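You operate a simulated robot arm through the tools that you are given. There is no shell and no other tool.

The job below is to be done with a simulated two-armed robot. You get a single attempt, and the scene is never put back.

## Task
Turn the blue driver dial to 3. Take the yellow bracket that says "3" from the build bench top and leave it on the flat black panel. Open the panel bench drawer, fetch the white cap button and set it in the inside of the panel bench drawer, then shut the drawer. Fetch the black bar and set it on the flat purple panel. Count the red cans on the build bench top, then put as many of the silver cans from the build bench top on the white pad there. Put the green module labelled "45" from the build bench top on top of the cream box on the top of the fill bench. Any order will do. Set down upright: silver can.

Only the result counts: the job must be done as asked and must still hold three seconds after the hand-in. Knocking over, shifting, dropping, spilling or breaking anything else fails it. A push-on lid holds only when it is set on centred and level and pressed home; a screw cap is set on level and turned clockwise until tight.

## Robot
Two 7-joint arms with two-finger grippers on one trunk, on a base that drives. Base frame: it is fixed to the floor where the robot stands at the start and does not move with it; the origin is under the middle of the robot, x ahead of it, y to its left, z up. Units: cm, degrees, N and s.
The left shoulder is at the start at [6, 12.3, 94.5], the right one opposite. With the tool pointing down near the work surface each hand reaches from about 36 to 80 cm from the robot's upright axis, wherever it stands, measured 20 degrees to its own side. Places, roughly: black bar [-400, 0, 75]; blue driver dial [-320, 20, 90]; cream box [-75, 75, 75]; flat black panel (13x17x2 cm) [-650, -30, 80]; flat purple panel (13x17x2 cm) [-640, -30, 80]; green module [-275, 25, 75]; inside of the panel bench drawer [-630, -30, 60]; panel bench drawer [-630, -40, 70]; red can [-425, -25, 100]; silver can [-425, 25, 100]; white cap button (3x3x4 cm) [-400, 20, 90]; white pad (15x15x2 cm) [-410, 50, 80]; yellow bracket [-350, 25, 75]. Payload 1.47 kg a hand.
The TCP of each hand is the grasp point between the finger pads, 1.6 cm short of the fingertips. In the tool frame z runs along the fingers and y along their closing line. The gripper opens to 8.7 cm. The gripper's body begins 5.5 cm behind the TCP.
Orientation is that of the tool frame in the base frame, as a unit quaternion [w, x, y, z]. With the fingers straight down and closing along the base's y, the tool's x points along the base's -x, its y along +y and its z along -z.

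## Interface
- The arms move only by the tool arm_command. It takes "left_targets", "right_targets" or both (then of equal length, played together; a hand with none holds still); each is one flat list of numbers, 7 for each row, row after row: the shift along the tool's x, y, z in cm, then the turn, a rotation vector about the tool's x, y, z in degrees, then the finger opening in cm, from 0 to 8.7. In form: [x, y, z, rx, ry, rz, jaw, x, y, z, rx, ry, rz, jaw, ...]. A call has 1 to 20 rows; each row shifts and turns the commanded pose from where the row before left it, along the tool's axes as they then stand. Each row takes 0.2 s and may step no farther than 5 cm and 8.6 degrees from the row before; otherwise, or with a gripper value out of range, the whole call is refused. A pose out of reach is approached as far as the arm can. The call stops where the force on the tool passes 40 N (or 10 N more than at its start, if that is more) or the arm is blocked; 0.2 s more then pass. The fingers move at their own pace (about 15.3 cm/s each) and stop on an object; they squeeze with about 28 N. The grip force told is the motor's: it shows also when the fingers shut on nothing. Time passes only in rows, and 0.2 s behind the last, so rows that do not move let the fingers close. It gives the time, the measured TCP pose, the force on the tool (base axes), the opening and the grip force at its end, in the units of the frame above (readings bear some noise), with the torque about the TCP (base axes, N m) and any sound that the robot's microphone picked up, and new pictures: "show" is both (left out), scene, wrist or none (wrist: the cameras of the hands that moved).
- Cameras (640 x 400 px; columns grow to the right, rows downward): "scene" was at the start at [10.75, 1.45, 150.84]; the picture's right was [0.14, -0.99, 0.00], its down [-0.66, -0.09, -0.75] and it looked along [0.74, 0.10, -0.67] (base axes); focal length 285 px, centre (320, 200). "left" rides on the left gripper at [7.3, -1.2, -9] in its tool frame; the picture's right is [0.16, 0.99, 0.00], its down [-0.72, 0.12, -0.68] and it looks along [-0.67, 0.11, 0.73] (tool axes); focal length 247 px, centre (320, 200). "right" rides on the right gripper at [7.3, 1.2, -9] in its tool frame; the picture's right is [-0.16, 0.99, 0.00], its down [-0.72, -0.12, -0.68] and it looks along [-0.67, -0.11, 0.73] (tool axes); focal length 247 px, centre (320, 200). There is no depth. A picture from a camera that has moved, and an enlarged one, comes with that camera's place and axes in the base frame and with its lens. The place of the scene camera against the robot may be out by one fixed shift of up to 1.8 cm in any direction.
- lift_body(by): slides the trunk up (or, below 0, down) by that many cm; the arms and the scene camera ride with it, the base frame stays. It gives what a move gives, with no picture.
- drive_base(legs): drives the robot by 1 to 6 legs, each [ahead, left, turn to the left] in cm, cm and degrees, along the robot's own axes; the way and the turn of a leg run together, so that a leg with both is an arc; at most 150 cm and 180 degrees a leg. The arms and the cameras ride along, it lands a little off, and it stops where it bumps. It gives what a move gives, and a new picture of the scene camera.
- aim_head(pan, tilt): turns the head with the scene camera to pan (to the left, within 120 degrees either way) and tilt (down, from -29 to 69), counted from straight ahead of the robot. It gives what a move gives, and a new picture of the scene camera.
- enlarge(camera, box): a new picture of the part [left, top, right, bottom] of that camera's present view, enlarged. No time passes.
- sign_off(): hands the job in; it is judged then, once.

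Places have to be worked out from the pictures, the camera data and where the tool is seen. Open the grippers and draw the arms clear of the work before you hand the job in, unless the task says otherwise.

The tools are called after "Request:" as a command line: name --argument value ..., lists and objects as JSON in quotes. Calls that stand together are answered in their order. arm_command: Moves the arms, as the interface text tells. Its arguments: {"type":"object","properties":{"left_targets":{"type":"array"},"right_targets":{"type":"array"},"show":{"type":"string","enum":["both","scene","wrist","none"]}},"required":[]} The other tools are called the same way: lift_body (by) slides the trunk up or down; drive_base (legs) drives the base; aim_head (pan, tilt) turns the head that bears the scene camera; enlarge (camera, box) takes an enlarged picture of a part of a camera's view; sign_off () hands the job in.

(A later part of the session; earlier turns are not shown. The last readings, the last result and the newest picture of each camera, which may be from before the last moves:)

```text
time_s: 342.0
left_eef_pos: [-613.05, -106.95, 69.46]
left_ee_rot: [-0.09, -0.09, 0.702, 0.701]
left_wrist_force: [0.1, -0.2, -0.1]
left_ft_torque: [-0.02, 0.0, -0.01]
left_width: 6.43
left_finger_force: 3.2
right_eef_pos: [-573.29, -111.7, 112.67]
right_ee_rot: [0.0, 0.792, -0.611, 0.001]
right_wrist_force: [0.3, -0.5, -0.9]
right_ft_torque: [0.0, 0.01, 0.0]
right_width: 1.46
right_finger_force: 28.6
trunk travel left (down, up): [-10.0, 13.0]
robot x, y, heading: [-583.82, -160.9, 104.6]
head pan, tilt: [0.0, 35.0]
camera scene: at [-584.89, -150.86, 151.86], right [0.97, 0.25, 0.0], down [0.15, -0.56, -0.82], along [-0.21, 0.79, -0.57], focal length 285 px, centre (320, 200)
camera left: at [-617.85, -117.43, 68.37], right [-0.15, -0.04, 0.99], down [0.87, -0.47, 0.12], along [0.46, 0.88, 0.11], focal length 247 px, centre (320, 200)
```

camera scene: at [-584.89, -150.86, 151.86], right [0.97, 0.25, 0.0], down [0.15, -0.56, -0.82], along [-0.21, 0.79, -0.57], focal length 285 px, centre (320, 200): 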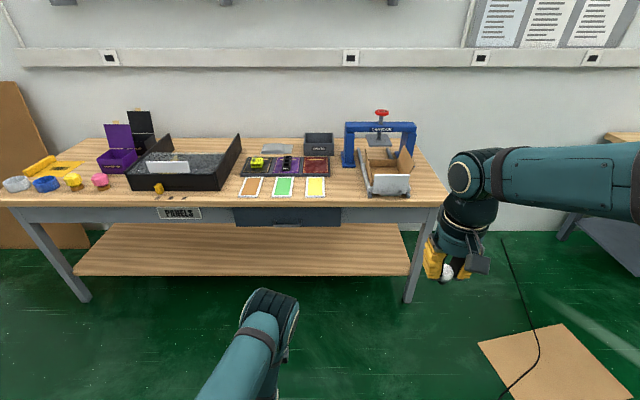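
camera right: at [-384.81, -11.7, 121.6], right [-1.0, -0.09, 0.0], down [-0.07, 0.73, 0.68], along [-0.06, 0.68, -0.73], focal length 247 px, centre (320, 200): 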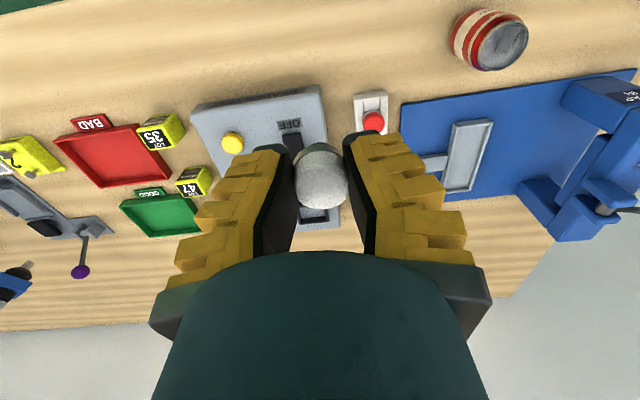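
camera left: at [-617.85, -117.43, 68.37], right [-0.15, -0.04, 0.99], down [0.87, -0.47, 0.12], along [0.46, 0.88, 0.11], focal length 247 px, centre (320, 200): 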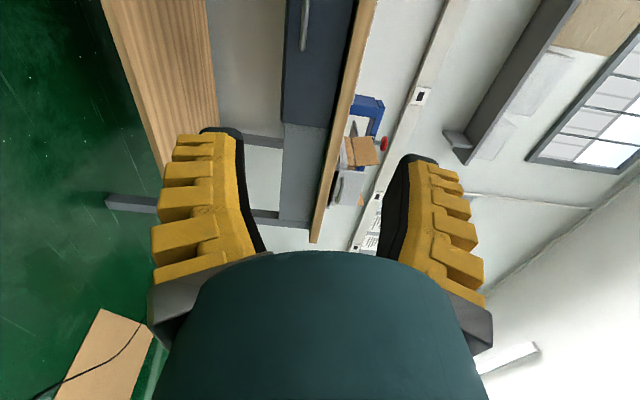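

The hand holds at z≈69.5 pointing forward. I'll drive ahead 36 cm toward the drawer and then look closely.

Request:
drive_base --legs '[[36, 0, 0]]'

Request:
aim_head --pan 10 --tilt 60

Request:
enlarge --camera "left" --box '[0, 0, 640, 400]'

```text
time_s: 344.4
left_eef_pos: [-622.2, -71.55, 69.56]
left_ee_rot: [-0.089, -0.091, 0.702, 0.701]
left_wrist_force: [1.0, 0.9, -0.4]
left_ft_torque: [0.02, -0.03, 0.03]
left_width: 6.45
left_finger_force: 3.4
right_eef_pos: [-582.36, -76.4, 112.67]
right_ee_rot: [0.001, 0.792, -0.611, 0.001]
right_wrist_force: [0.0, 0.3, -1.4]
right_ft_torque: [-0.02, -0.01, 0.03]
right_width: 1.49
right_finger_force: 27.8
trunk travel left (down, up): [-10.0, 13.0]
robot x, y, heading: [-593.31, -125.31, 104.4]
head pan, tilt: [0.0, 35.0]
camera scene: at [-594.14, -115.47, 151.85], right [0.97, 0.25, 0.0], down [0.14, -0.56, -0.82], along [-0.21, 0.79, -0.57], focal length 285 px, centre (320, 200)
```

scene: 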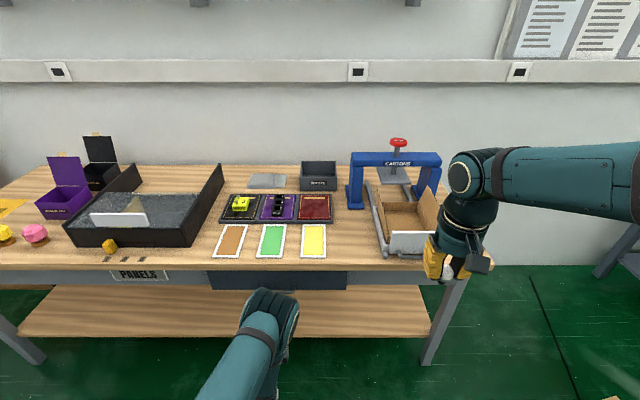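

```text
time_s: 345.2
left_eef_pos: [-622.14, -71.55, 69.53]
left_ee_rot: [-0.09, -0.09, 0.701, 0.702]
left_wrist_force: [0.5, -1.7, 0.6]
left_ft_torque: [0.0, 0.0, 0.03]
left_width: 6.46
left_finger_force: 3.0
right_eef_pos: [-582.47, -76.41, 112.66]
right_ee_rot: [0.001, 0.791, -0.611, 0.001]
right_wrist_force: [-0.2, -0.9, -0.3]
right_ft_torque: [-0.01, 0.02, 0.0]
right_width: 1.48
right_finger_force: 28.1
trunk travel left (down, up): [-10.0, 13.0]
robot x, y, heading: [-592.82, -125.35, 104.6]
head pan, tilt: [10.0, 60.0]
camera scene: at [-594.67, -118.01, 148.43], right [0.91, 0.42, 0.0], down [0.36, -0.79, -0.5], along [-0.21, 0.46, -0.87], focal length 285 px, centre (320, 200)
```

scene: 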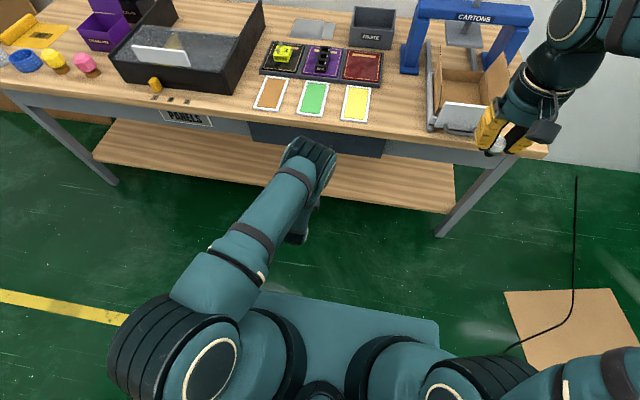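

```text
1.00 times, centred on (320, 200) of left (not enlarged: the box is as wide or as high as the picture)
camera zoom: at [-627.05, -82.11, 68.42], right [-0.15, -0.04, 0.99], down [0.87, -0.48, 0.12], along [0.47, 0.88, 0.11], focal length 247 px, centre (320, 200)
```

zoom: 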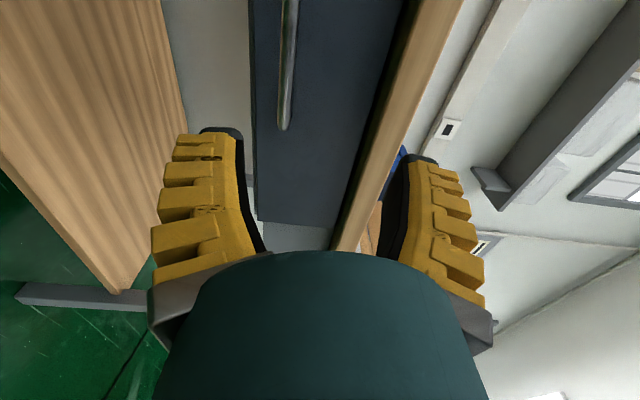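

The bar sits about 3 cm lower than the TCP (z≈66.7). I'll lower the hand 3 cm, shift 1.5 left, and drive 6 cm closer for another look.

Request:
arm_command --left_targets '[1.5, -3, 0, 0, 0, 0, 6]' --show "none"

Request:
drive_base --legs '[[6, 0, 0]]'

Request:
enlarge --camera "left" --box '[0, 0, 640, 400]'

```text
time_s: 345.6
left_eef_pos: [-623.7, -71.92, 66.53]
left_ee_rot: [-0.09, -0.09, 0.702, 0.701]
left_wrist_force: [-0.1, -0.1, 0.4]
left_ft_torque: [-0.01, 0.0, 0.02]
left_width: 6.46
left_finger_force: 4.0
right_eef_pos: [-582.47, -76.41, 112.68]
right_ee_rot: [0.0, 0.792, -0.61, 0.001]
right_wrist_force: [-0.8, 0.2, -0.5]
right_ft_torque: [-0.01, -0.04, 0.02]
right_width: 1.47
right_finger_force: 27.9
trunk travel left (down, up): [-10.0, 13.0]
robot x, y, heading: [-593.16, -125.41, 104.7]
head pan, tilt: [10.0, 60.0]
```

```text
time_s: 346.6
left_eef_pos: [-625.31, -66.09, 66.58]
left_ee_rot: [-0.089, -0.09, 0.702, 0.701]
left_wrist_force: [0.4, 0.6, 0.0]
left_ft_torque: [0.04, 0.0, -0.02]
left_width: 6.47
left_finger_force: 3.8
right_eef_pos: [-584.03, -70.51, 112.57]
right_ee_rot: [0.001, 0.793, -0.61, 0.001]
right_wrist_force: [0.1, 0.3, -0.4]
right_ft_torque: [-0.03, 0.01, -0.03]
right_width: 1.47
right_finger_force: 28.2
trunk travel left (down, up): [-10.0, 13.0]
robot x, y, heading: [-594.46, -119.75, 104.7]
head pan, tilt: [10.0, 60.0]
camera scene: at [-596.23, -112.06, 148.42], right [0.91, 0.42, 0.0], down [0.36, -0.79, -0.5], along [-0.21, 0.45, -0.87], focal length 285 px, centre (320, 200)
```

scene: 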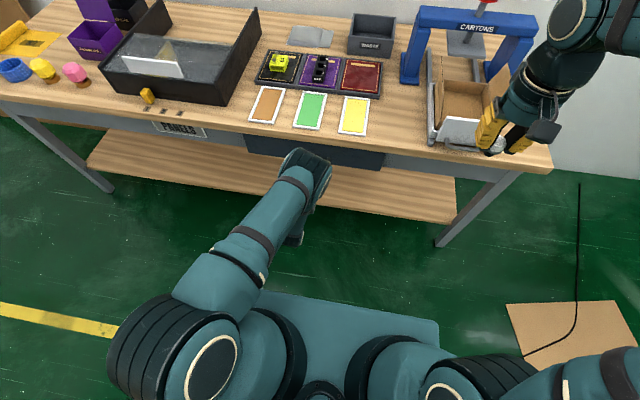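

```text
1.00 times, centred on (320, 200) of left (not enlarged: the box is as wide or as high as the picture)
camera zoom: at [-630.11, -76.61, 65.45], right [-0.15, -0.04, 0.99], down [0.87, -0.47, 0.12], along [0.46, 0.88, 0.11], focal length 247 px, centre (320, 200)
```

zoom: 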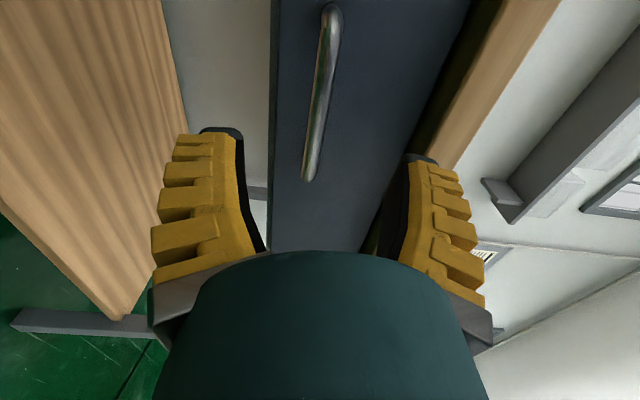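

The whole handle is now in view, level with the hand and centred, about 8 cm ahead of the TCP. I'll lower 0.25, drive 4 cm, and re-check.

Request:
arm_command --left_targets '[0, -0.25, 0, 0, 0, 0, 5]' --show "none"

Request:
drive_base --legs '[[4, 0, 0]]'

Request:
enlarge --camera "left" --box '[0, 0, 640, 400]'

```text
time_s: 347.0
left_eef_pos: [-625.33, -66.14, 66.32]
left_ee_rot: [-0.089, -0.09, 0.702, 0.701]
left_wrist_force: [0.0, 0.8, 0.0]
left_ft_torque: [-0.01, -0.02, 0.0]
left_width: 5.54
left_finger_force: 3.3
right_eef_pos: [-584.04, -70.51, 112.66]
right_ee_rot: [0.001, 0.792, -0.61, 0.0]
right_wrist_force: [0.6, 0.0, -0.2]
right_ft_torque: [-0.04, -0.03, -0.01]
right_width: 1.48
right_finger_force: 28.2
trunk travel left (down, up): [-10.0, 13.0]
robot x, y, heading: [-594.61, -119.32, 104.7]
head pan, tilt: [10.0, 60.0]
```

```text
time_s: 347.9
left_eef_pos: [-626.39, -62.16, 66.36]
left_ee_rot: [-0.09, -0.09, 0.702, 0.701]
left_wrist_force: [0.2, 1.0, 0.3]
left_ft_torque: [-0.02, -0.03, 0.0]
left_width: 5.53
left_finger_force: 3.9
right_eef_pos: [-585.03, -66.37, 112.63]
right_ee_rot: [0.001, 0.792, -0.61, 0.001]
right_wrist_force: [0.5, 0.5, -0.6]
right_ft_torque: [-0.02, -0.03, 0.0]
right_width: 1.46
right_finger_force: 28.0
trunk travel left (down, up): [-10.0, 13.0]
robot x, y, heading: [-595.6, -115.65, 104.7]
head pan, tilt: [10.0, 60.0]
camera scene: at [-597.27, -108.11, 148.41], right [0.91, 0.42, 0.0], down [0.36, -0.79, -0.5], along [-0.21, 0.45, -0.87], focal length 285 px, centre (320, 200)
```

scene: 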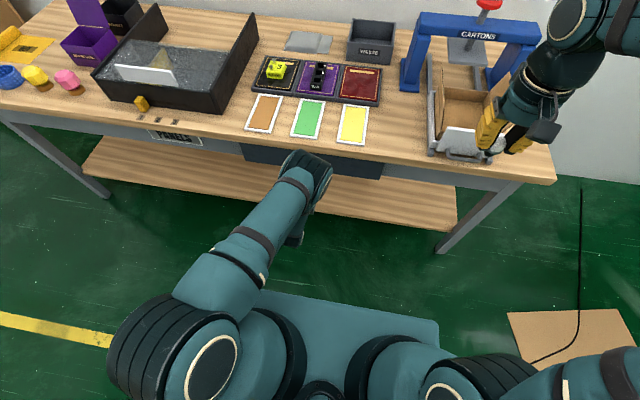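

```text
1.00 times, centred on (320, 200) of left (not enlarged: the box is as wide or as high as the picture)
camera zoom: at [-631.19, -72.69, 65.15], right [-0.15, -0.04, 0.99], down [0.87, -0.47, 0.12], along [0.46, 0.88, 0.11], focal length 247 px, centre (320, 200)
```

zoom: 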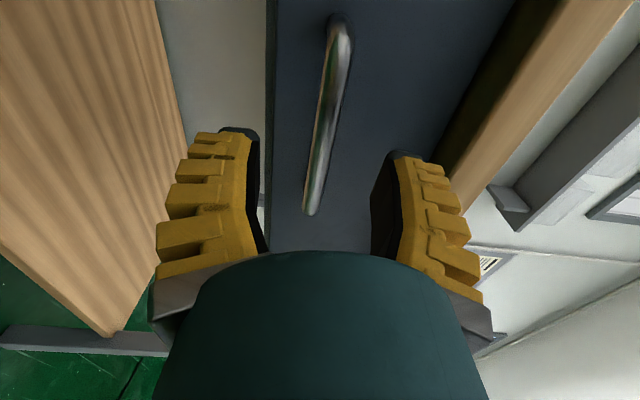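

Two views put the bar 4.8 cm ahead of the TCP and 0.2 above it. I'll extend the hand 4.5 cm to straddle the bar.

Request:
arm_command --left_targets '[-0.3, 0.2, 1.5, 0, 0, 0, 5, 0, 0, 1.5, 0, 0, 0, 5, 0, 0, 1.5, 0, 0, 0, 5]' --show "wrist"

```text
time_s: 348.7
left_eef_pos: [-627.18, -57.88, 66.56]
left_ee_rot: [-0.091, -0.09, 0.702, 0.701]
left_wrist_force: [-0.4, -0.1, -0.4]
left_ft_torque: [-0.01, 0.01, -0.01]
left_width: 5.52
left_finger_force: 4.0
right_eef_pos: [-585.1, -66.57, 112.66]
right_ee_rot: [0.0, 0.792, -0.61, 0.001]
right_wrist_force: [0.1, 0.2, 0.2]
right_ft_torque: [-0.01, 0.0, 0.0]
right_width: 1.46
right_finger_force: 28.3
trunk travel left (down, up): [-10.0, 13.0]
robot x, y, heading: [-595.74, -115.04, 104.7]
head pan, tilt: [10.0, 60.0]
camera left: at [-632.05, -68.38, 65.42], right [-0.15, -0.04, 0.99], down [0.87, -0.47, 0.12], along [0.46, 0.88, 0.11], focal length 247 px, centre (320, 200)
```

left: 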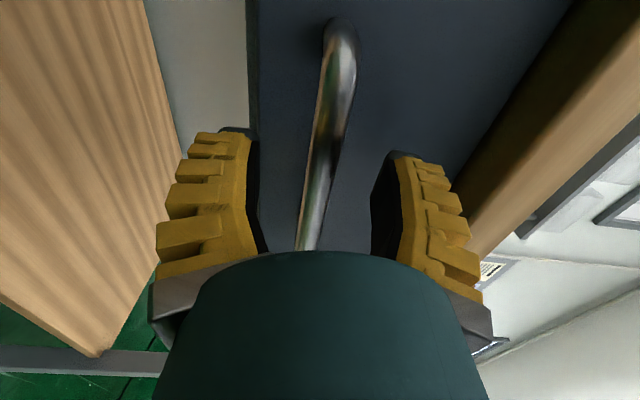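

The bar runs between the fingers. Forward 0.4 cm more and close.

Request:
arm_command --left_targets '[0, 0, 0.4, 0, 0, 0, 5, 0, 0, 0, 0, 0, 0, 2, 0, 0, 0, 0, 0, 0, 0, 0, 0, 0, 0, 0, 0, 0, 0, 0, 0, 0, 0, 0, 0]' --show "wrist"

```text
time_s: 349.9
left_eef_pos: [-627.32, -57.51, 66.51]
left_ee_rot: [-0.09, -0.09, 0.702, 0.701]
left_wrist_force: [1.0, -3.2, -3.3]
left_ft_torque: [-0.02, 0.02, 0.03]
left_width: 0.92
left_finger_force: 30.0
right_eef_pos: [-585.13, -66.6, 112.67]
right_ee_rot: [0.0, 0.792, -0.61, 0.001]
right_wrist_force: [-0.9, -0.1, 0.5]
right_ft_torque: [0.0, -0.03, 0.01]
right_width: 1.46
right_finger_force: 28.4
trunk travel left (down, up): [-10.0, 13.0]
robot x, y, heading: [-595.84, -115.71, 104.5]
head pan, tilt: [10.0, 60.0]
camera left: at [-632.15, -68.04, 65.41], right [-0.15, -0.04, 0.99], down [0.87, -0.47, 0.12], along [0.46, 0.88, 0.11], focal length 247 px, centre (320, 200)
```

left: 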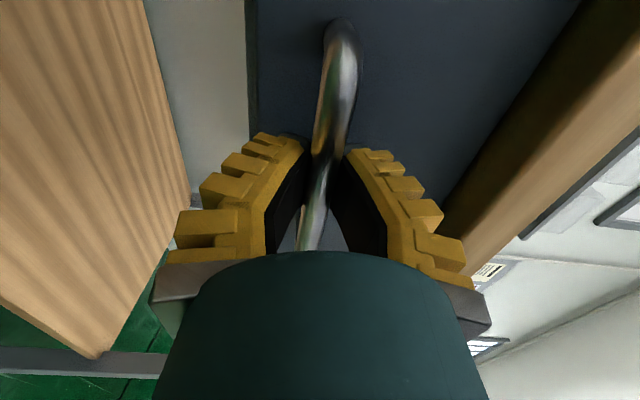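

The handle is gripped (0.9 cm). I'll pull back 2 cm with the arm to test the drawer.

Request:
arm_command --left_targets '[0, 0, -1, 0, 0, 0, 0, 0, 0, -1, 0, 0, 0, 0]' --show "none"

Request:
enlarge --camera "scene" --box '[230, 100, 430, 225]'

```text
time_s: 350.5
left_eef_pos: [-626.81, -59.36, 66.55]
left_ee_rot: [-0.091, -0.09, 0.702, 0.7]
left_wrist_force: [-1.0, 0.7, -7.2]
left_ft_torque: [-0.06, 0.0, 0.0]
left_width: 0.71
left_finger_force: 30.2
right_eef_pos: [-585.16, -66.57, 112.6]
right_ee_rot: [0.001, 0.793, -0.61, 0.0]
right_wrist_force: [-0.6, -0.5, -0.1]
right_ft_torque: [-0.05, 0.01, 0.03]
right_width: 1.47
right_finger_force: 27.8
trunk travel left (down, up): [-10.0, 13.0]
robot x, y, heading: [-595.81, -115.69, 104.6]
head pan, tilt: [10.0, 60.0]
```

```text
3.20 times, centred on (330, 162) of scene
camera zoom: at [-597.27, -108.24, 148.42], right [0.91, 0.42, 0.0], down [0.36, -0.79, -0.5], along [-0.21, 0.45, -0.87], focal length 911 px, centre (288, 320)
```

zoom: 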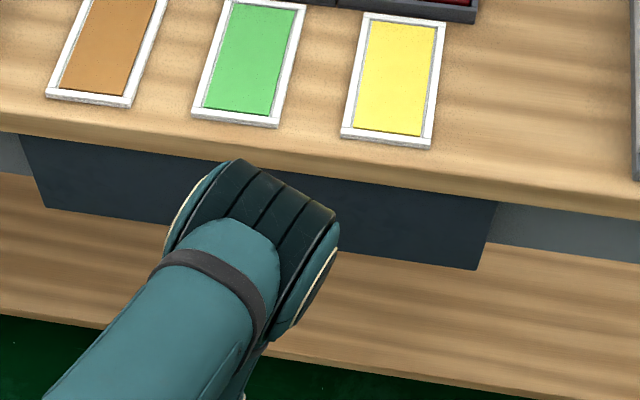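

Moving freely. I'll drive the base back 8 cm, keeping the grip, and look.

Request:
drive_base --legs '[[-8, 0, 0]]'

Request:
enlarge --camera "left" --box '[0, 0, 640, 400]'

```text
time_s: 351.6
left_eef_pos: [-624.9, -66.95, 66.56]
left_ee_rot: [-0.09, -0.09, 0.703, 0.7]
left_wrist_force: [0.3, 1.0, -10.3]
left_ft_torque: [-0.05, 0.02, 0.09]
left_width: 0.73
left_finger_force: 30.1
right_eef_pos: [-583.0, -74.2, 112.66]
right_ee_rot: [0.001, 0.792, -0.61, 0.001]
right_wrist_force: [-0.9, 0.7, 0.4]
right_ft_torque: [0.03, 0.01, 0.01]
right_width: 1.45
right_finger_force: 27.8
trunk travel left (down, up): [-10.0, 13.0]
robot x, y, heading: [-593.59, -123.38, 104.8]
head pan, tilt: [10.0, 60.0]
camera scene: at [-595.26, -115.93, 148.43], right [0.91, 0.42, 0.0], down [0.36, -0.79, -0.5], along [-0.21, 0.45, -0.87], focal length 285 px, centre (320, 200)
```

scene: 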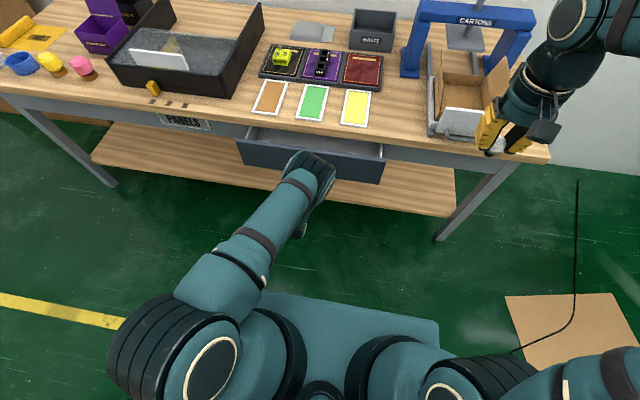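

```text
1.00 times, centred on (320, 200) of left (not enlarged: the box is as wide or as high as the picture)
camera zoom: at [-629.68, -77.55, 65.41], right [-0.15, -0.04, 0.99], down [0.87, -0.47, 0.12], along [0.46, 0.88, 0.11], focal length 247 px, centre (320, 200)
```

zoom: 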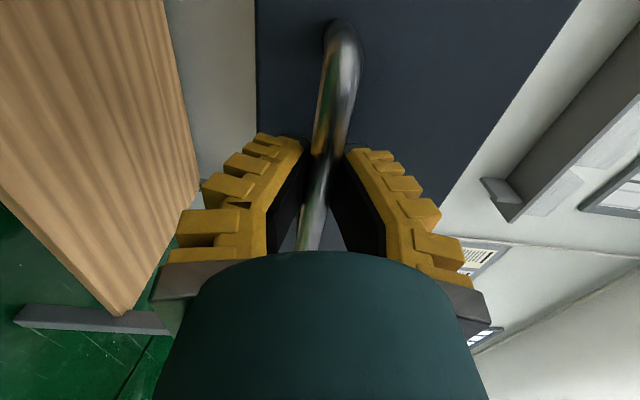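

The drawer is opening (≈10 cm). Another 8 cm back.

Request:
drive_base --legs '[[-8, 0, 0]]'

Request:
aim_head --pan 0 --tilt 60

Request:
enlarge --camera "scene" --box '[180, 100, 420, 250]'

```text
time_s: 352.6
left_eef_pos: [-622.91, -74.67, 66.41]
left_ee_rot: [-0.09, -0.091, 0.703, 0.7]
left_wrist_force: [-6.5, -2.3, -3.0]
left_ft_torque: [0.01, 0.0, 0.28]
left_width: 0.71
left_finger_force: 31.0
right_eef_pos: [-580.9, -82.07, 112.69]
right_ee_rot: [0.0, 0.793, -0.609, 0.0]
right_wrist_force: [0.4, -0.3, -0.8]
right_ft_torque: [0.02, 0.01, 0.01]
right_width: 1.46
right_finger_force: 28.5
trunk travel left (down, up): [-10.0, 13.0]
robot x, y, heading: [-591.29, -130.82, 104.5]
head pan, tilt: [10.0, 60.0]
camera scene: at [-593.25, -123.72, 148.43], right [0.91, 0.42, 0.0], down [0.36, -0.79, -0.5], along [-0.21, 0.46, -0.87], focal length 285 px, centre (320, 200)
```

scene: 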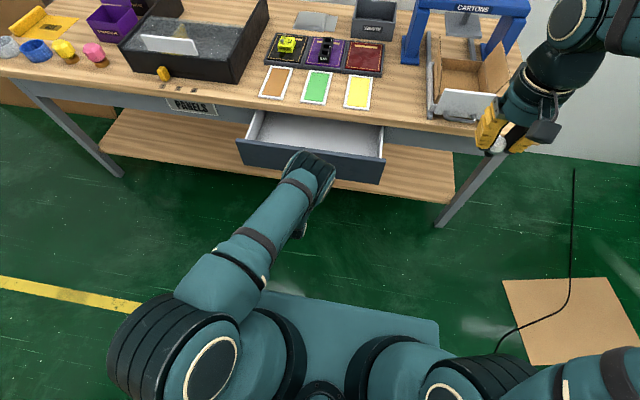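

```text
time_s: 353.3
left_eef_pos: [-622.95, -74.66, 66.57]
left_ee_rot: [-0.091, -0.091, 0.703, 0.7]
left_wrist_force: [-2.8, 0.2, 2.0]
left_ft_torque: [0.01, -0.05, 0.14]
left_width: 0.8
left_finger_force: 30.2
right_eef_pos: [-580.96, -82.07, 112.64]
right_ee_rot: [0.0, 0.793, -0.61, 0.001]
right_wrist_force: [0.4, -0.5, -0.5]
right_ft_torque: [0.0, 0.0, 0.01]
right_width: 1.47
right_finger_force: 28.6
trunk travel left (down, up): [-10.0, 13.0]
robot x, y, heading: [-591.82, -130.89, 104.9]
head pan, tilt: [0.0, 60.0]
camera scene: at [-592.12, -123.25, 148.43], right [0.97, 0.25, 0.0], down [0.22, -0.84, -0.5], along [-0.13, 0.48, -0.87], focal length 285 px, centre (320, 200)
```

scene: 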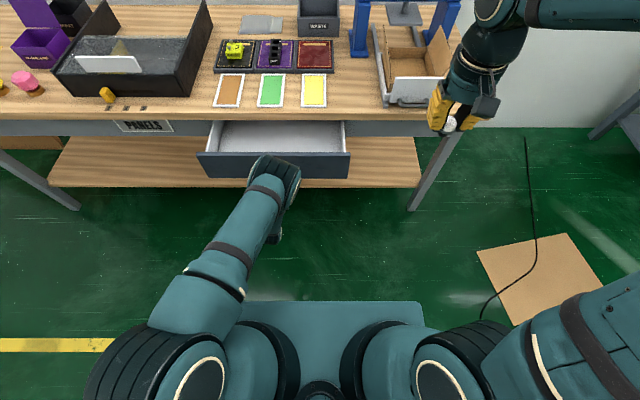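

```text
2.67 times, centred on (300, 175) of scene
camera zoom: at [-592.12, -123.25, 148.43], right [0.97, 0.25, 0.0], down [0.22, -0.84, -0.5], along [-0.13, 0.48, -0.87], focal length 759 px, centre (373, 267)
```

zoom: 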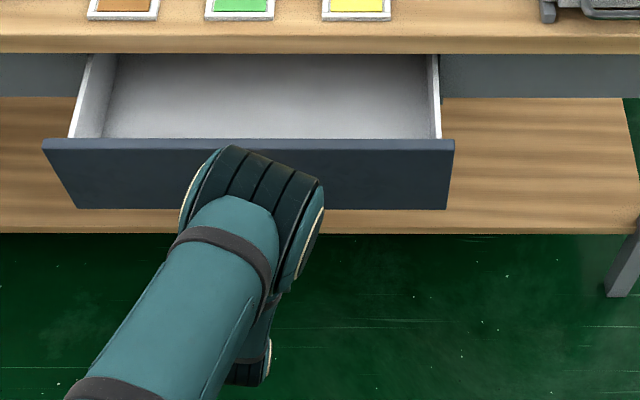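

The drawer is open ~18 cm. The right hand goes next: target ~75 ahead and ~1 left of the axis, in the opening between drawer front and bench edge. I'll move there at height.

Request:
arm_command --right_targets '[-3.74, 2.96, 0, 0, 0, 0, 1, -3.74, 2.96, 0, 0, 0, 0, 1, -3.74, 2.96, 0, 0, 0, 0, 1, -3.74, 2.96, 0, 0, 0, 0, 1, -3.74, 2.96, 0, 0, 0, 0, 1, -3.74, 2.96, 0, 0, 0, 0, 1, -3.74, 2.96, 0, 0, 0, 0, 1, -3.74, 2.96, 0, 0, 0, 0, 1, 0, 0, 4, 0, 0, 0, 1, 0, 0, 4, 0, 0, 0, 1, 0, 0, 4, 0, 0, 0, 1]' --show "both"

```text
time_s: 355.7
left_eef_pos: [-622.96, -74.76, 66.45]
left_ee_rot: [-0.091, -0.092, 0.702, 0.701]
left_wrist_force: [-4.1, -0.2, 2.1]
left_ft_torque: [0.01, -0.02, 0.13]
left_width: 0.83
left_finger_force: 30.4
right_eef_pos: [-609.05, -62.15, 99.73]
right_ee_rot: [0.001, 0.792, -0.611, 0.0]
right_wrist_force: [-0.2, -0.5, 0.1]
right_ft_torque: [0.0, 0.0, -0.01]
right_width: 1.44
right_finger_force: 28.1
right hand out of reach, approached as far as the arm can: row 8
trunk travel left (down, up): [-10.0, 13.0]
robot x, y, heading: [-591.82, -130.83, 104.7]
head pan, tilt: [0.0, 60.0]
camera scene: at [-592.13, -123.25, 148.43], right [0.97, 0.25, 0.0], down [0.22, -0.84, -0.5], along [-0.13, 0.48, -0.87], focal length 285 px, centre (320, 200)
camera right: at [-608.35, -69.51, 108.6], right [-1.0, -0.1, 0.0], down [-0.07, 0.73, 0.68], along [-0.07, 0.68, -0.73], focal length 247 px, centre (320, 200)
```

scene: 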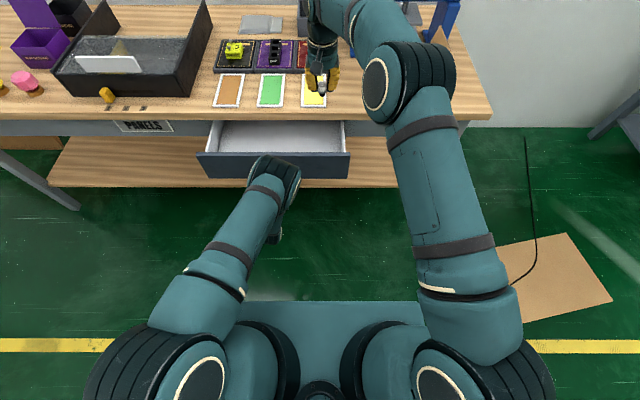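
right: 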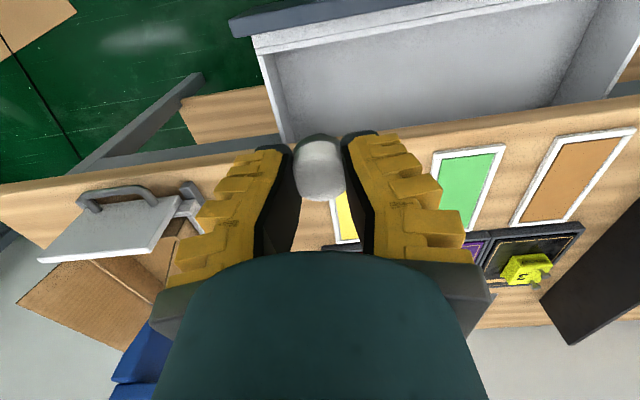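

The hand is over the drawer's front part; the opening runs from ~1.7 behind to ~8.6 ahead of the TCP. I'll go forward 3.4, left 1.5 and down to z≈84.

Request:
arm_command --right_targets '[-0.8, 0.5, 4, 0, 0, 0, 1, -0.8, 0.5, 4, 0, 0, 0, 1, -0.9, 0.5, 4, 0, 0, 0, 1, -0.9, 0, 3.5, 0, 0, 0, 1]' --show "both"

Request:
enlarge --camera "scene" --box '[180, 60, 420, 210]'

```text
time_s: 356.7
left_eef_pos: [-622.9, -74.78, 66.53]
left_ee_rot: [-0.09, -0.091, 0.702, 0.7]
left_wrist_force: [-4.6, -0.1, 3.4]
left_ft_torque: [0.05, 0.03, 0.17]
left_width: 0.81
left_finger_force: 30.3
right_eef_pos: [-611.08, -60.34, 84.41]
right_ee_rot: [0.0, 0.793, -0.61, 0.001]
right_wrist_force: [-0.1, -0.3, 0.0]
right_ft_torque: [0.01, 0.01, -0.03]
right_width: 1.47
right_finger_force: 28.1
right hand out of reach, approached as far as the arm can: row 4
trunk travel left (down, up): [-10.0, 13.0]
robot x, y, heading: [-592.14, -130.96, 104.8]
head pan, tilt: [0.0, 60.0]
camera scene: at [-592.11, -123.29, 148.44], right [0.97, 0.25, 0.0], down [0.22, -0.84, -0.5], along [-0.13, 0.48, -0.87], focal length 285 px, centre (320, 200)
camera right: at [-610.29, -67.58, 93.3], right [-1.0, -0.1, 0.0], down [-0.07, 0.73, 0.68], along [-0.07, 0.68, -0.73], focal length 247 px, centre (320, 200)
```

scene: 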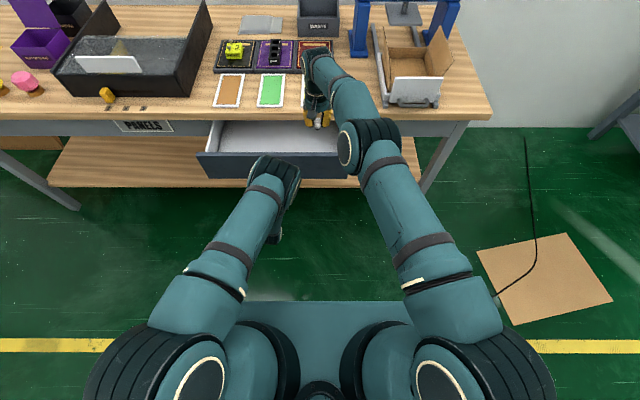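
right: 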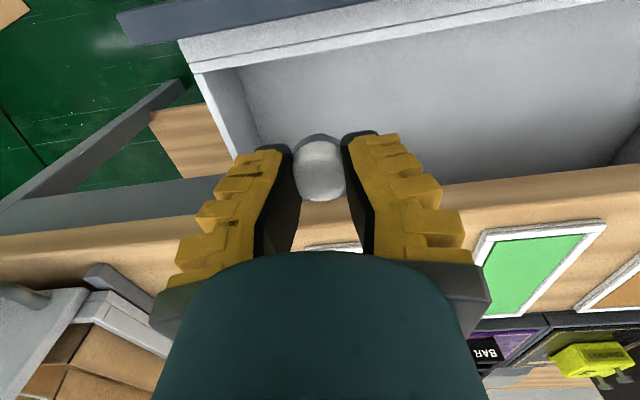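

```text
2.67 times, centred on (300, 135) of scene
camera zoom: at [-592.11, -123.29, 148.44], right [0.97, 0.25, 0.0], down [0.22, -0.84, -0.5], along [-0.13, 0.48, -0.87], focal length 759 px, centre (373, 373)
```

zoom: 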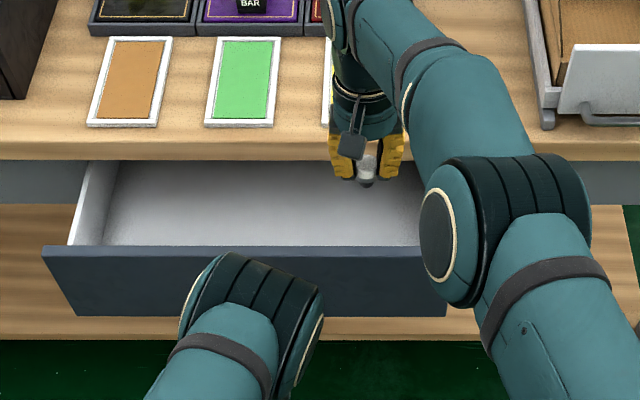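

Reach is at its limit here but the spot is fine: inside the opening with clearances. I'll ease back 0.7 cm and lower to z≈73.

Request:
arm_command --right_targets '[0.7, 0, 2, 0, 0, 0, 1, 0, 0, 3, 0, 0, 0, 1, 0, 0, 3, 0, 0, 0, 1, 0, 0, 3, 0, 0, 0, 1]' --show "both"

Request:
enlarge --camera "scene" --box '[260, 80, 400, 200]'

```text
time_s: 357.7
left_eef_pos: [-622.81, -74.77, 66.57]
left_ee_rot: [-0.09, -0.09, 0.703, 0.7]
left_wrist_force: [-1.9, 0.0, 3.0]
left_ft_torque: [0.07, -0.22, -0.05]
left_width: 1.02
left_finger_force: 30.2
right_eef_pos: [-610.3, -61.81, 73.52]
right_ee_rot: [0.001, 0.792, -0.611, 0.001]
right_wrist_force: [-0.4, 1.2, 1.1]
right_ft_torque: [0.06, 0.06, -0.05]
right_width: 1.46
right_finger_force: 27.8
right hand out of reach, approached as far as the arm can: row 3, 4
trunk travel left (down, up): [-10.0, 13.0]
robot x, y, heading: [-591.68, -130.95, 104.9]
head pan, tilt: [0.0, 60.0]
camera scene: at [-592.11, -123.29, 148.44], right [0.97, 0.25, 0.0], down [0.22, -0.84, -0.5], along [-0.13, 0.48, -0.87], focal length 285 px, centre (320, 200)
camera right: at [-609.56, -69.12, 82.44], right [-1.0, -0.1, 0.0], down [-0.07, 0.73, 0.68], along [-0.07, 0.68, -0.73], focal length 247 px, centre (320, 200)
```

scene: 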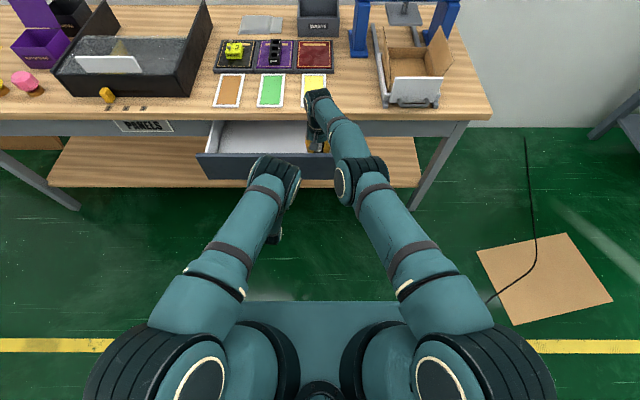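
right: 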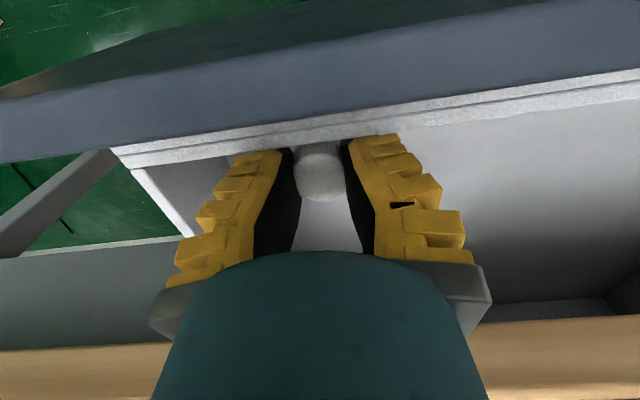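

```text
3.33 times, centred on (330, 140) of scene
camera zoom: at [-592.11, -123.29, 148.44], right [0.97, 0.25, 0.0], down [0.22, -0.84, -0.5], along [-0.13, 0.48, -0.87], focal length 949 px, centre (287, 400)
```

zoom: 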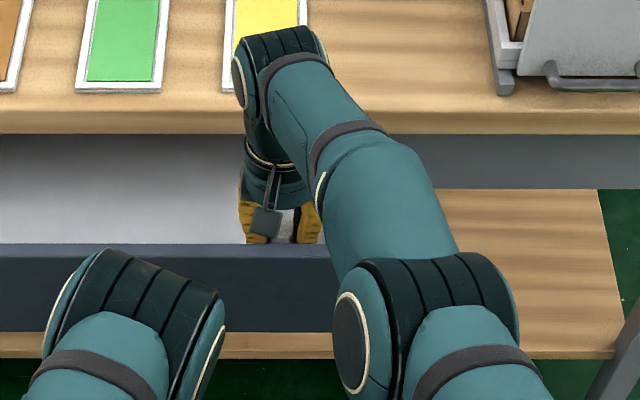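

The right arm is at its reach limit here. Better: raise it again, release the handle (the drawer stays), tuck the left hand back and drive the base closer. First raise the right hand.

Request:
arm_command --right_targets '[0, 0, -3, 0, 0, 0, 1, 0, 0, -4, 0, 0, 0, 1, 0, 0, -4, 0, 0, 0, 1, 0, 0, -4, 0, 0, 0, 1, 2, 0, -4, 0, 0, 0, 1, 4, 0, 0, 0, 0, 0, 1, 4, 0, 0, 0, 0, 0, 1]' --show "none"

Request:
arm_command --left_targets '[0, 0, 0, 0, 0, 0, 3, 0, 0, 0, 0, 0, 0, 5, 0, 0, 0, 0, 0, 0, 5.5, 0, 0, -1, 0, 0, 0, 5.5, 0, 0, -3, 0, 0, 0, 5.5, 0, 0, -4, 0, 0, 0, 5.5, 0, 0, -4, 0, 0, 0, 5.5]' --show "both"

```text
time_s: 359.3
left_eef_pos: [-622.78, -74.77, 66.56]
left_ee_rot: [-0.09, -0.091, 0.702, 0.7]
left_wrist_force: [0.0, 0.5, 0.2]
left_ft_torque: [-0.01, 0.01, 0.03]
left_width: 0.0
left_finger_force: 28.0
right_eef_pos: [-613.05, -61.33, 92.72]
right_ee_rot: [0.001, 0.792, -0.611, 0.001]
right_wrist_force: [-0.2, -0.3, -0.5]
right_ft_torque: [0.01, 0.02, 0.0]
right_width: 1.45
right_finger_force: 28.3
right hand out of reach, approached as far as the arm can: row 1, 2, 3, 5, 6, 7
trunk travel left (down, up): [-10.0, 13.0]
robot x, y, heading: [-591.61, -130.51, 104.8]
head pan, tilt: [0.0, 60.0]
```

```text
time_s: 360.9
left_eef_pos: [-619.73, -86.35, 66.7]
left_ee_rot: [-0.09, -0.09, 0.703, 0.7]
left_wrist_force: [0.0, -0.5, -0.2]
left_ft_torque: [0.01, 0.03, -0.02]
left_width: 5.99
left_finger_force: 3.6
right_eef_pos: [-613.14, -61.36, 92.69]
right_ee_rot: [0.0, 0.792, -0.611, 0.001]
right_wrist_force: [-0.6, -0.6, -0.2]
right_ft_torque: [0.0, -0.01, -0.03]
right_width: 1.46
right_finger_force: 28.1
trunk travel left (down, up): [-10.0, 13.0]
robot x, y, heading: [-591.43, -131.02, 104.9]
head pan, tilt: [0.0, 60.0]
camera scene: at [-592.1, -123.25, 148.43], right [0.97, 0.25, 0.0], down [0.22, -0.84, -0.5], along [-0.13, 0.48, -0.87], focal length 285 px, centre (320, 200)
camera left: at [-624.55, -96.88, 65.62], right [-0.15, -0.04, 0.99], down [0.87, -0.47, 0.12], along [0.46, 0.88, 0.1], focal length 247 px, centre (320, 200)
```

scene: 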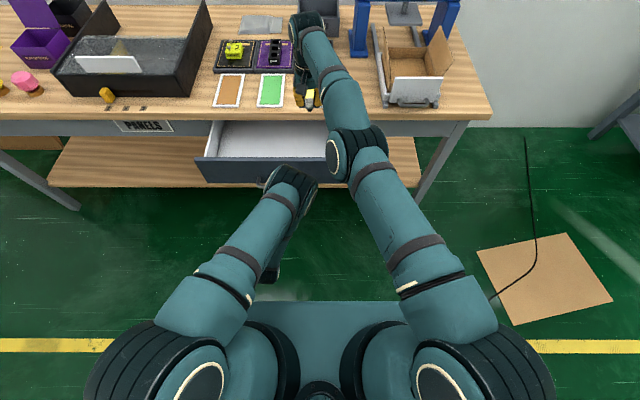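
left: 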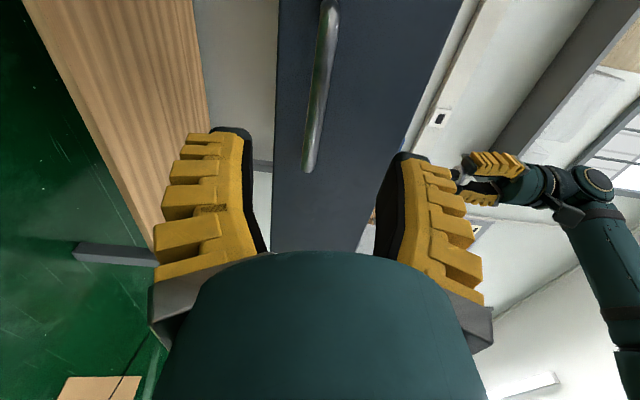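

The drawer stays open and the left hand is free. The right arm is near a joint limit; I'll move it up and to the right to unwind it.

Request:
arm_command --right_targets '[0, -3, -3, 0, 0, 0, 1, 0, -3, -3, 0, 0, 0, 1, 1, -3.5, -3, 0, 0, 0, 1, 2, -3.5, -2, 0, 0, 0, 1, 3, -3, -2, 0, 0, 0, 1, 3, -3, 0, 0, 0, 0, 1]' --show "both"

```text
time_s: 362.3
left_eef_pos: [-619.73, -86.33, 66.68]
left_ee_rot: [-0.091, -0.09, 0.702, 0.7]
left_wrist_force: [-0.1, 0.9, -0.1]
left_ft_torque: [-0.01, -0.04, 0.04]
left_width: 6.01
left_finger_force: 3.2
right_eef_pos: [-596.11, -55.65, 107.56]
right_ee_rot: [0.001, 0.792, -0.611, 0.001]
right_wrist_force: [-0.2, -1.0, 0.3]
right_ft_torque: [0.0, -0.01, -0.01]
right_width: 1.47
right_finger_force: 27.6
right hand out of reach, approached as far as the arm can: row 1, 2, 3, 4, 5, 6
trunk travel left (down, up): [-10.0, 13.0]
robot x, y, heading: [-591.62, -130.97, 104.9]
head pan, tilt: [0.0, 60.0]
camera scene: at [-592.05, -123.2, 148.43], right [0.97, 0.25, 0.0], down [0.22, -0.84, -0.5], along [-0.13, 0.48, -0.87], focal length 285 px, centre (320, 200)
camera right: at [-595.4, -62.94, 116.51], right [-1.0, -0.1, 0.0], down [-0.07, 0.73, 0.68], along [-0.07, 0.67, -0.73], focal length 247 px, centre (320, 200)
```

scene: 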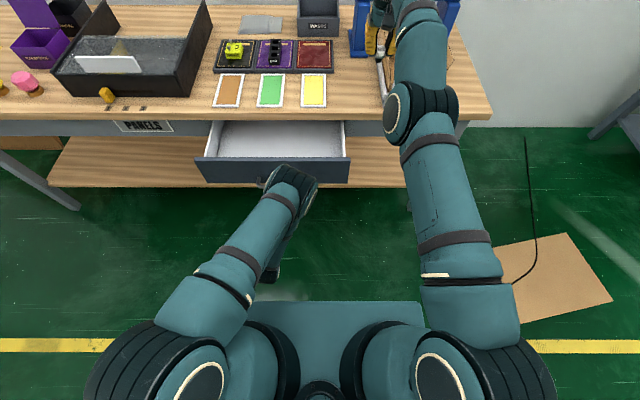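
right: 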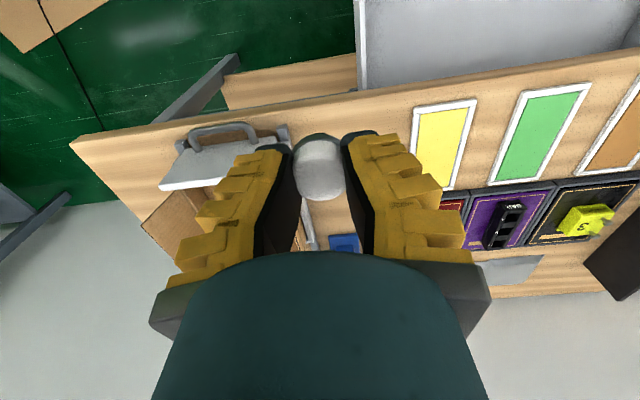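

The right arm looks fully stretched, and the commands aren't pulling it back. I'll send a few hold rows and see whether it converges.

Request:
arm_command --right_targets '[0, 0, 0, 0, 0, 0, 1, 0, 0, 0, 0, 0, 0, 1, 0, 0, 0, 0, 0, 0, 1]' --show "none"

```text
time_s: 363.1
left_eef_pos: [-619.83, -86.35, 66.66]
left_ee_rot: [-0.09, -0.091, 0.702, 0.7]
left_wrist_force: [0.3, 0.3, -0.2]
left_ft_torque: [0.02, 0.01, 0.03]
left_width: 5.99
left_finger_force: 4.2
right_eef_pos: [-596.26, -55.59, 107.55]
right_ee_rot: [0.001, 0.793, -0.61, 0.001]
right_wrist_force: [0.4, 0.6, 0.4]
right_ft_torque: [0.01, 0.02, 0.03]
right_width: 1.48
right_finger_force: 27.4
trunk travel left (down, up): [-10.0, 13.0]
robot x, y, heading: [-591.14, -130.97, 104.7]
head pan, tilt: [0.0, 60.0]
```

No flag when holding, so the commanded pose equals the present one. I'll try small backward steps.

Request:
arm_command --right_targets '[0.5, 0, 0, 0, 0, 0, 1, 0.5, 0, 0, 0, 0, 0, 1, 0.5, 0, 0, 0, 0, 0, 1]' --show "none"

Request:
arm_command --right_targets '[2, 0, -4, 0, 0, 0, 1, 2, 0, -4, 0, 0, 0, 1]' --show "none"

```text
time_s: 363.9
left_eef_pos: [-619.74, -86.29, 66.77]
left_ee_rot: [-0.09, -0.091, 0.703, 0.7]
left_wrist_force: [0.1, 0.0, 0.3]
left_ft_torque: [-0.01, -0.01, -0.06]
left_width: 6.01
left_finger_force: 2.6
right_eef_pos: [-596.17, -55.57, 107.53]
right_ee_rot: [0.001, 0.792, -0.611, 0.0]
right_wrist_force: [-0.6, 0.3, 0.0]
right_ft_torque: [0.0, 0.02, 0.02]
right_width: 1.47
right_finger_force: 28.3
right hand out of reach, approached as far as the arm can: row 1, 2, 3
trunk travel left (down, up): [-10.0, 13.0]
robot x, y, heading: [-591.41, -131.14, 104.5]
head pan, tilt: [0.0, 60.0]
```

```text
time_s: 364.5
left_eef_pos: [-619.75, -86.37, 66.7]
left_ee_rot: [-0.091, -0.09, 0.703, 0.7]
left_wrist_force: [-0.3, -0.7, -0.1]
left_ft_torque: [0.0, 0.04, 0.02]
left_width: 6.0
left_finger_force: 3.8
right_eef_pos: [-595.49, -58.35, 116.11]
right_ee_rot: [0.001, 0.792, -0.611, 0.002]
right_wrist_force: [-0.1, -0.2, -0.5]
right_ft_torque: [0.02, 0.02, 0.01]
right_width: 1.44
right_finger_force: 28.2
right hand out of reach, approached as far as the arm can: row 1, 2
trunk travel left (down, up): [-10.0, 13.0]
robot x, y, heading: [-591.62, -130.8, 104.9]
head pan, tilt: [0.0, 60.0]
```

The arm keeps sliding on its reach sphere. I'll look at its posture.

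Request:
aim_head --pan -20 --tilt 35

```text
time_s: 365.4
left_eef_pos: [-619.78, -86.28, 66.79]
left_ee_rot: [-0.091, -0.091, 0.703, 0.7]
left_wrist_force: [-0.2, 0.8, -0.2]
left_ft_torque: [-0.01, 0.01, 0.0]
left_width: 6.03
left_finger_force: 3.4
right_eef_pos: [-595.46, -58.29, 116.1]
right_ee_rot: [0.001, 0.792, -0.61, 0.002]
right_wrist_force: [0.6, -0.4, -0.4]
right_ft_torque: [-0.02, 0.06, 0.01]
right_width: 1.46
right_finger_force: 27.7
trunk travel left (down, up): [-10.0, 13.0]
robot x, y, heading: [-591.4, -131.04, 104.7]
head pan, tilt: [-20.0, 35.0]
camera scene: at [-589.61, -120.9, 151.85], right [1.0, -0.09, 0.0], down [-0.05, -0.57, -0.82], along [0.08, 0.82, -0.57], focal length 285 px, centre (320, 200)
```

scene: 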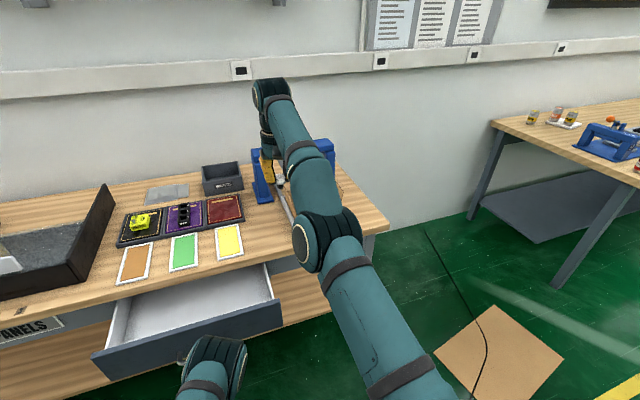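

The arm is straight (elbow singular). I'll try to break out with diagonal steps back-right combined with some tool pitch.

Request:
arm_command --right_targets '[3, -3.5, 0, 0, -6, 0, 1, 3, -3.5, 0, 0, -6, 0, 1, 3, -3.5, 0, 0, -6, 0, 1, 3, -3.5, 0, 0, -6, 0, 1]' --show "scene"

```text
time_s: 366.4
left_eef_pos: [-619.65, -86.33, 66.86]
left_ee_rot: [-0.091, -0.09, 0.702, 0.7]
left_wrist_force: [0.1, -0.1, 0.6]
left_ft_torque: [-0.01, -0.03, 0.0]
left_width: 5.99
left_finger_force: 3.5
right_eef_pos: [-581.74, -49.38, 121.52]
right_ee_rot: [-0.127, 0.775, -0.597, -0.165]
right_wrist_force: [-0.7, 0.5, -0.4]
right_ft_torque: [-0.02, -0.02, 0.02]
right_width: 1.47
right_finger_force: 27.8
right hand out of reach, approached as far as the arm can: row 1, 2, 3, 4
trunk travel left (down, up): [-10.0, 13.0]
robot x, y, heading: [-591.68, -131.09, 104.7]
head pan, tilt: [-20.0, 35.0]
camera scene: at [-589.51, -120.9, 151.86], right [1.0, -0.09, 0.0], down [-0.05, -0.57, -0.82], along [0.08, 0.82, -0.57], focal length 285 px, centre (320, 200)
```

scene: 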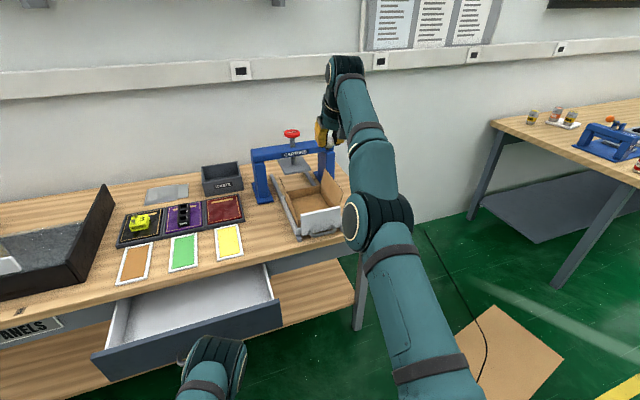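

Still straight. I'll test which tangential direction bends the elbow: first straight down a few steps (over free space away from objects is needed, so first check heights: z=121 now).

Request:
arm_command --right_targets '[0, 0, 0, 0, 8, 0, 1, 0, 0, 0, 0, 8, 0, 1, 0, 0, 0, 0, 8, 0, 1, 0, 0, 0, 0, 8, 0, 1, 0, 0, 0, 0, 8, 0, 1, 0, 0, 0, 0, 8, 0, 1]' --show "scene"

```text
time_s: 367.8
left_eef_pos: [-619.88, -86.46, 66.77]
left_ee_rot: [-0.09, -0.09, 0.702, 0.701]
left_wrist_force: [-0.3, -0.8, 0.3]
left_ft_torque: [0.0, 0.0, -0.02]
left_width: 5.99
left_finger_force: 2.8
right_eef_pos: [-580.25, -59.2, 119.84]
right_ee_rot: [0.037, 0.792, -0.608, 0.049]
right_wrist_force: [-0.4, -0.5, -0.3]
right_ft_torque: [0.04, -0.01, 0.02]
right_width: 1.47
right_finger_force: 27.7
right hand out of reach, approached as far as the arm can: row 1, 2, 3, 4, 5, 6
trunk travel left (down, up): [-10.0, 13.0]
robot x, y, heading: [-591.44, -130.88, 105.0]
head pan, tilt: [-20.0, 35.0]
camera scene: at [-589.63, -121.14, 151.89], right [1.0, -0.09, 0.0], down [-0.05, -0.57, -0.82], along [0.08, 0.82, -0.57], focal length 285 px, centre (320, 200)
```

scene: 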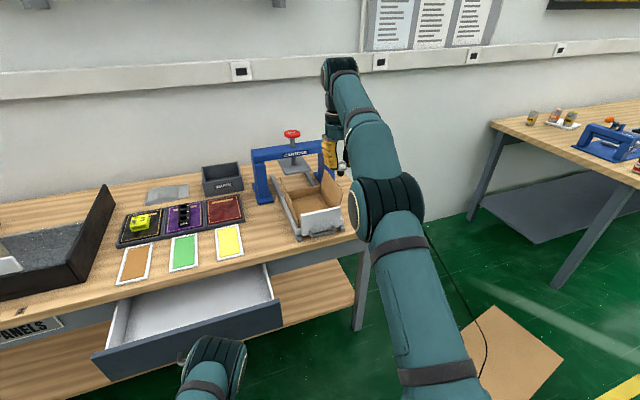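

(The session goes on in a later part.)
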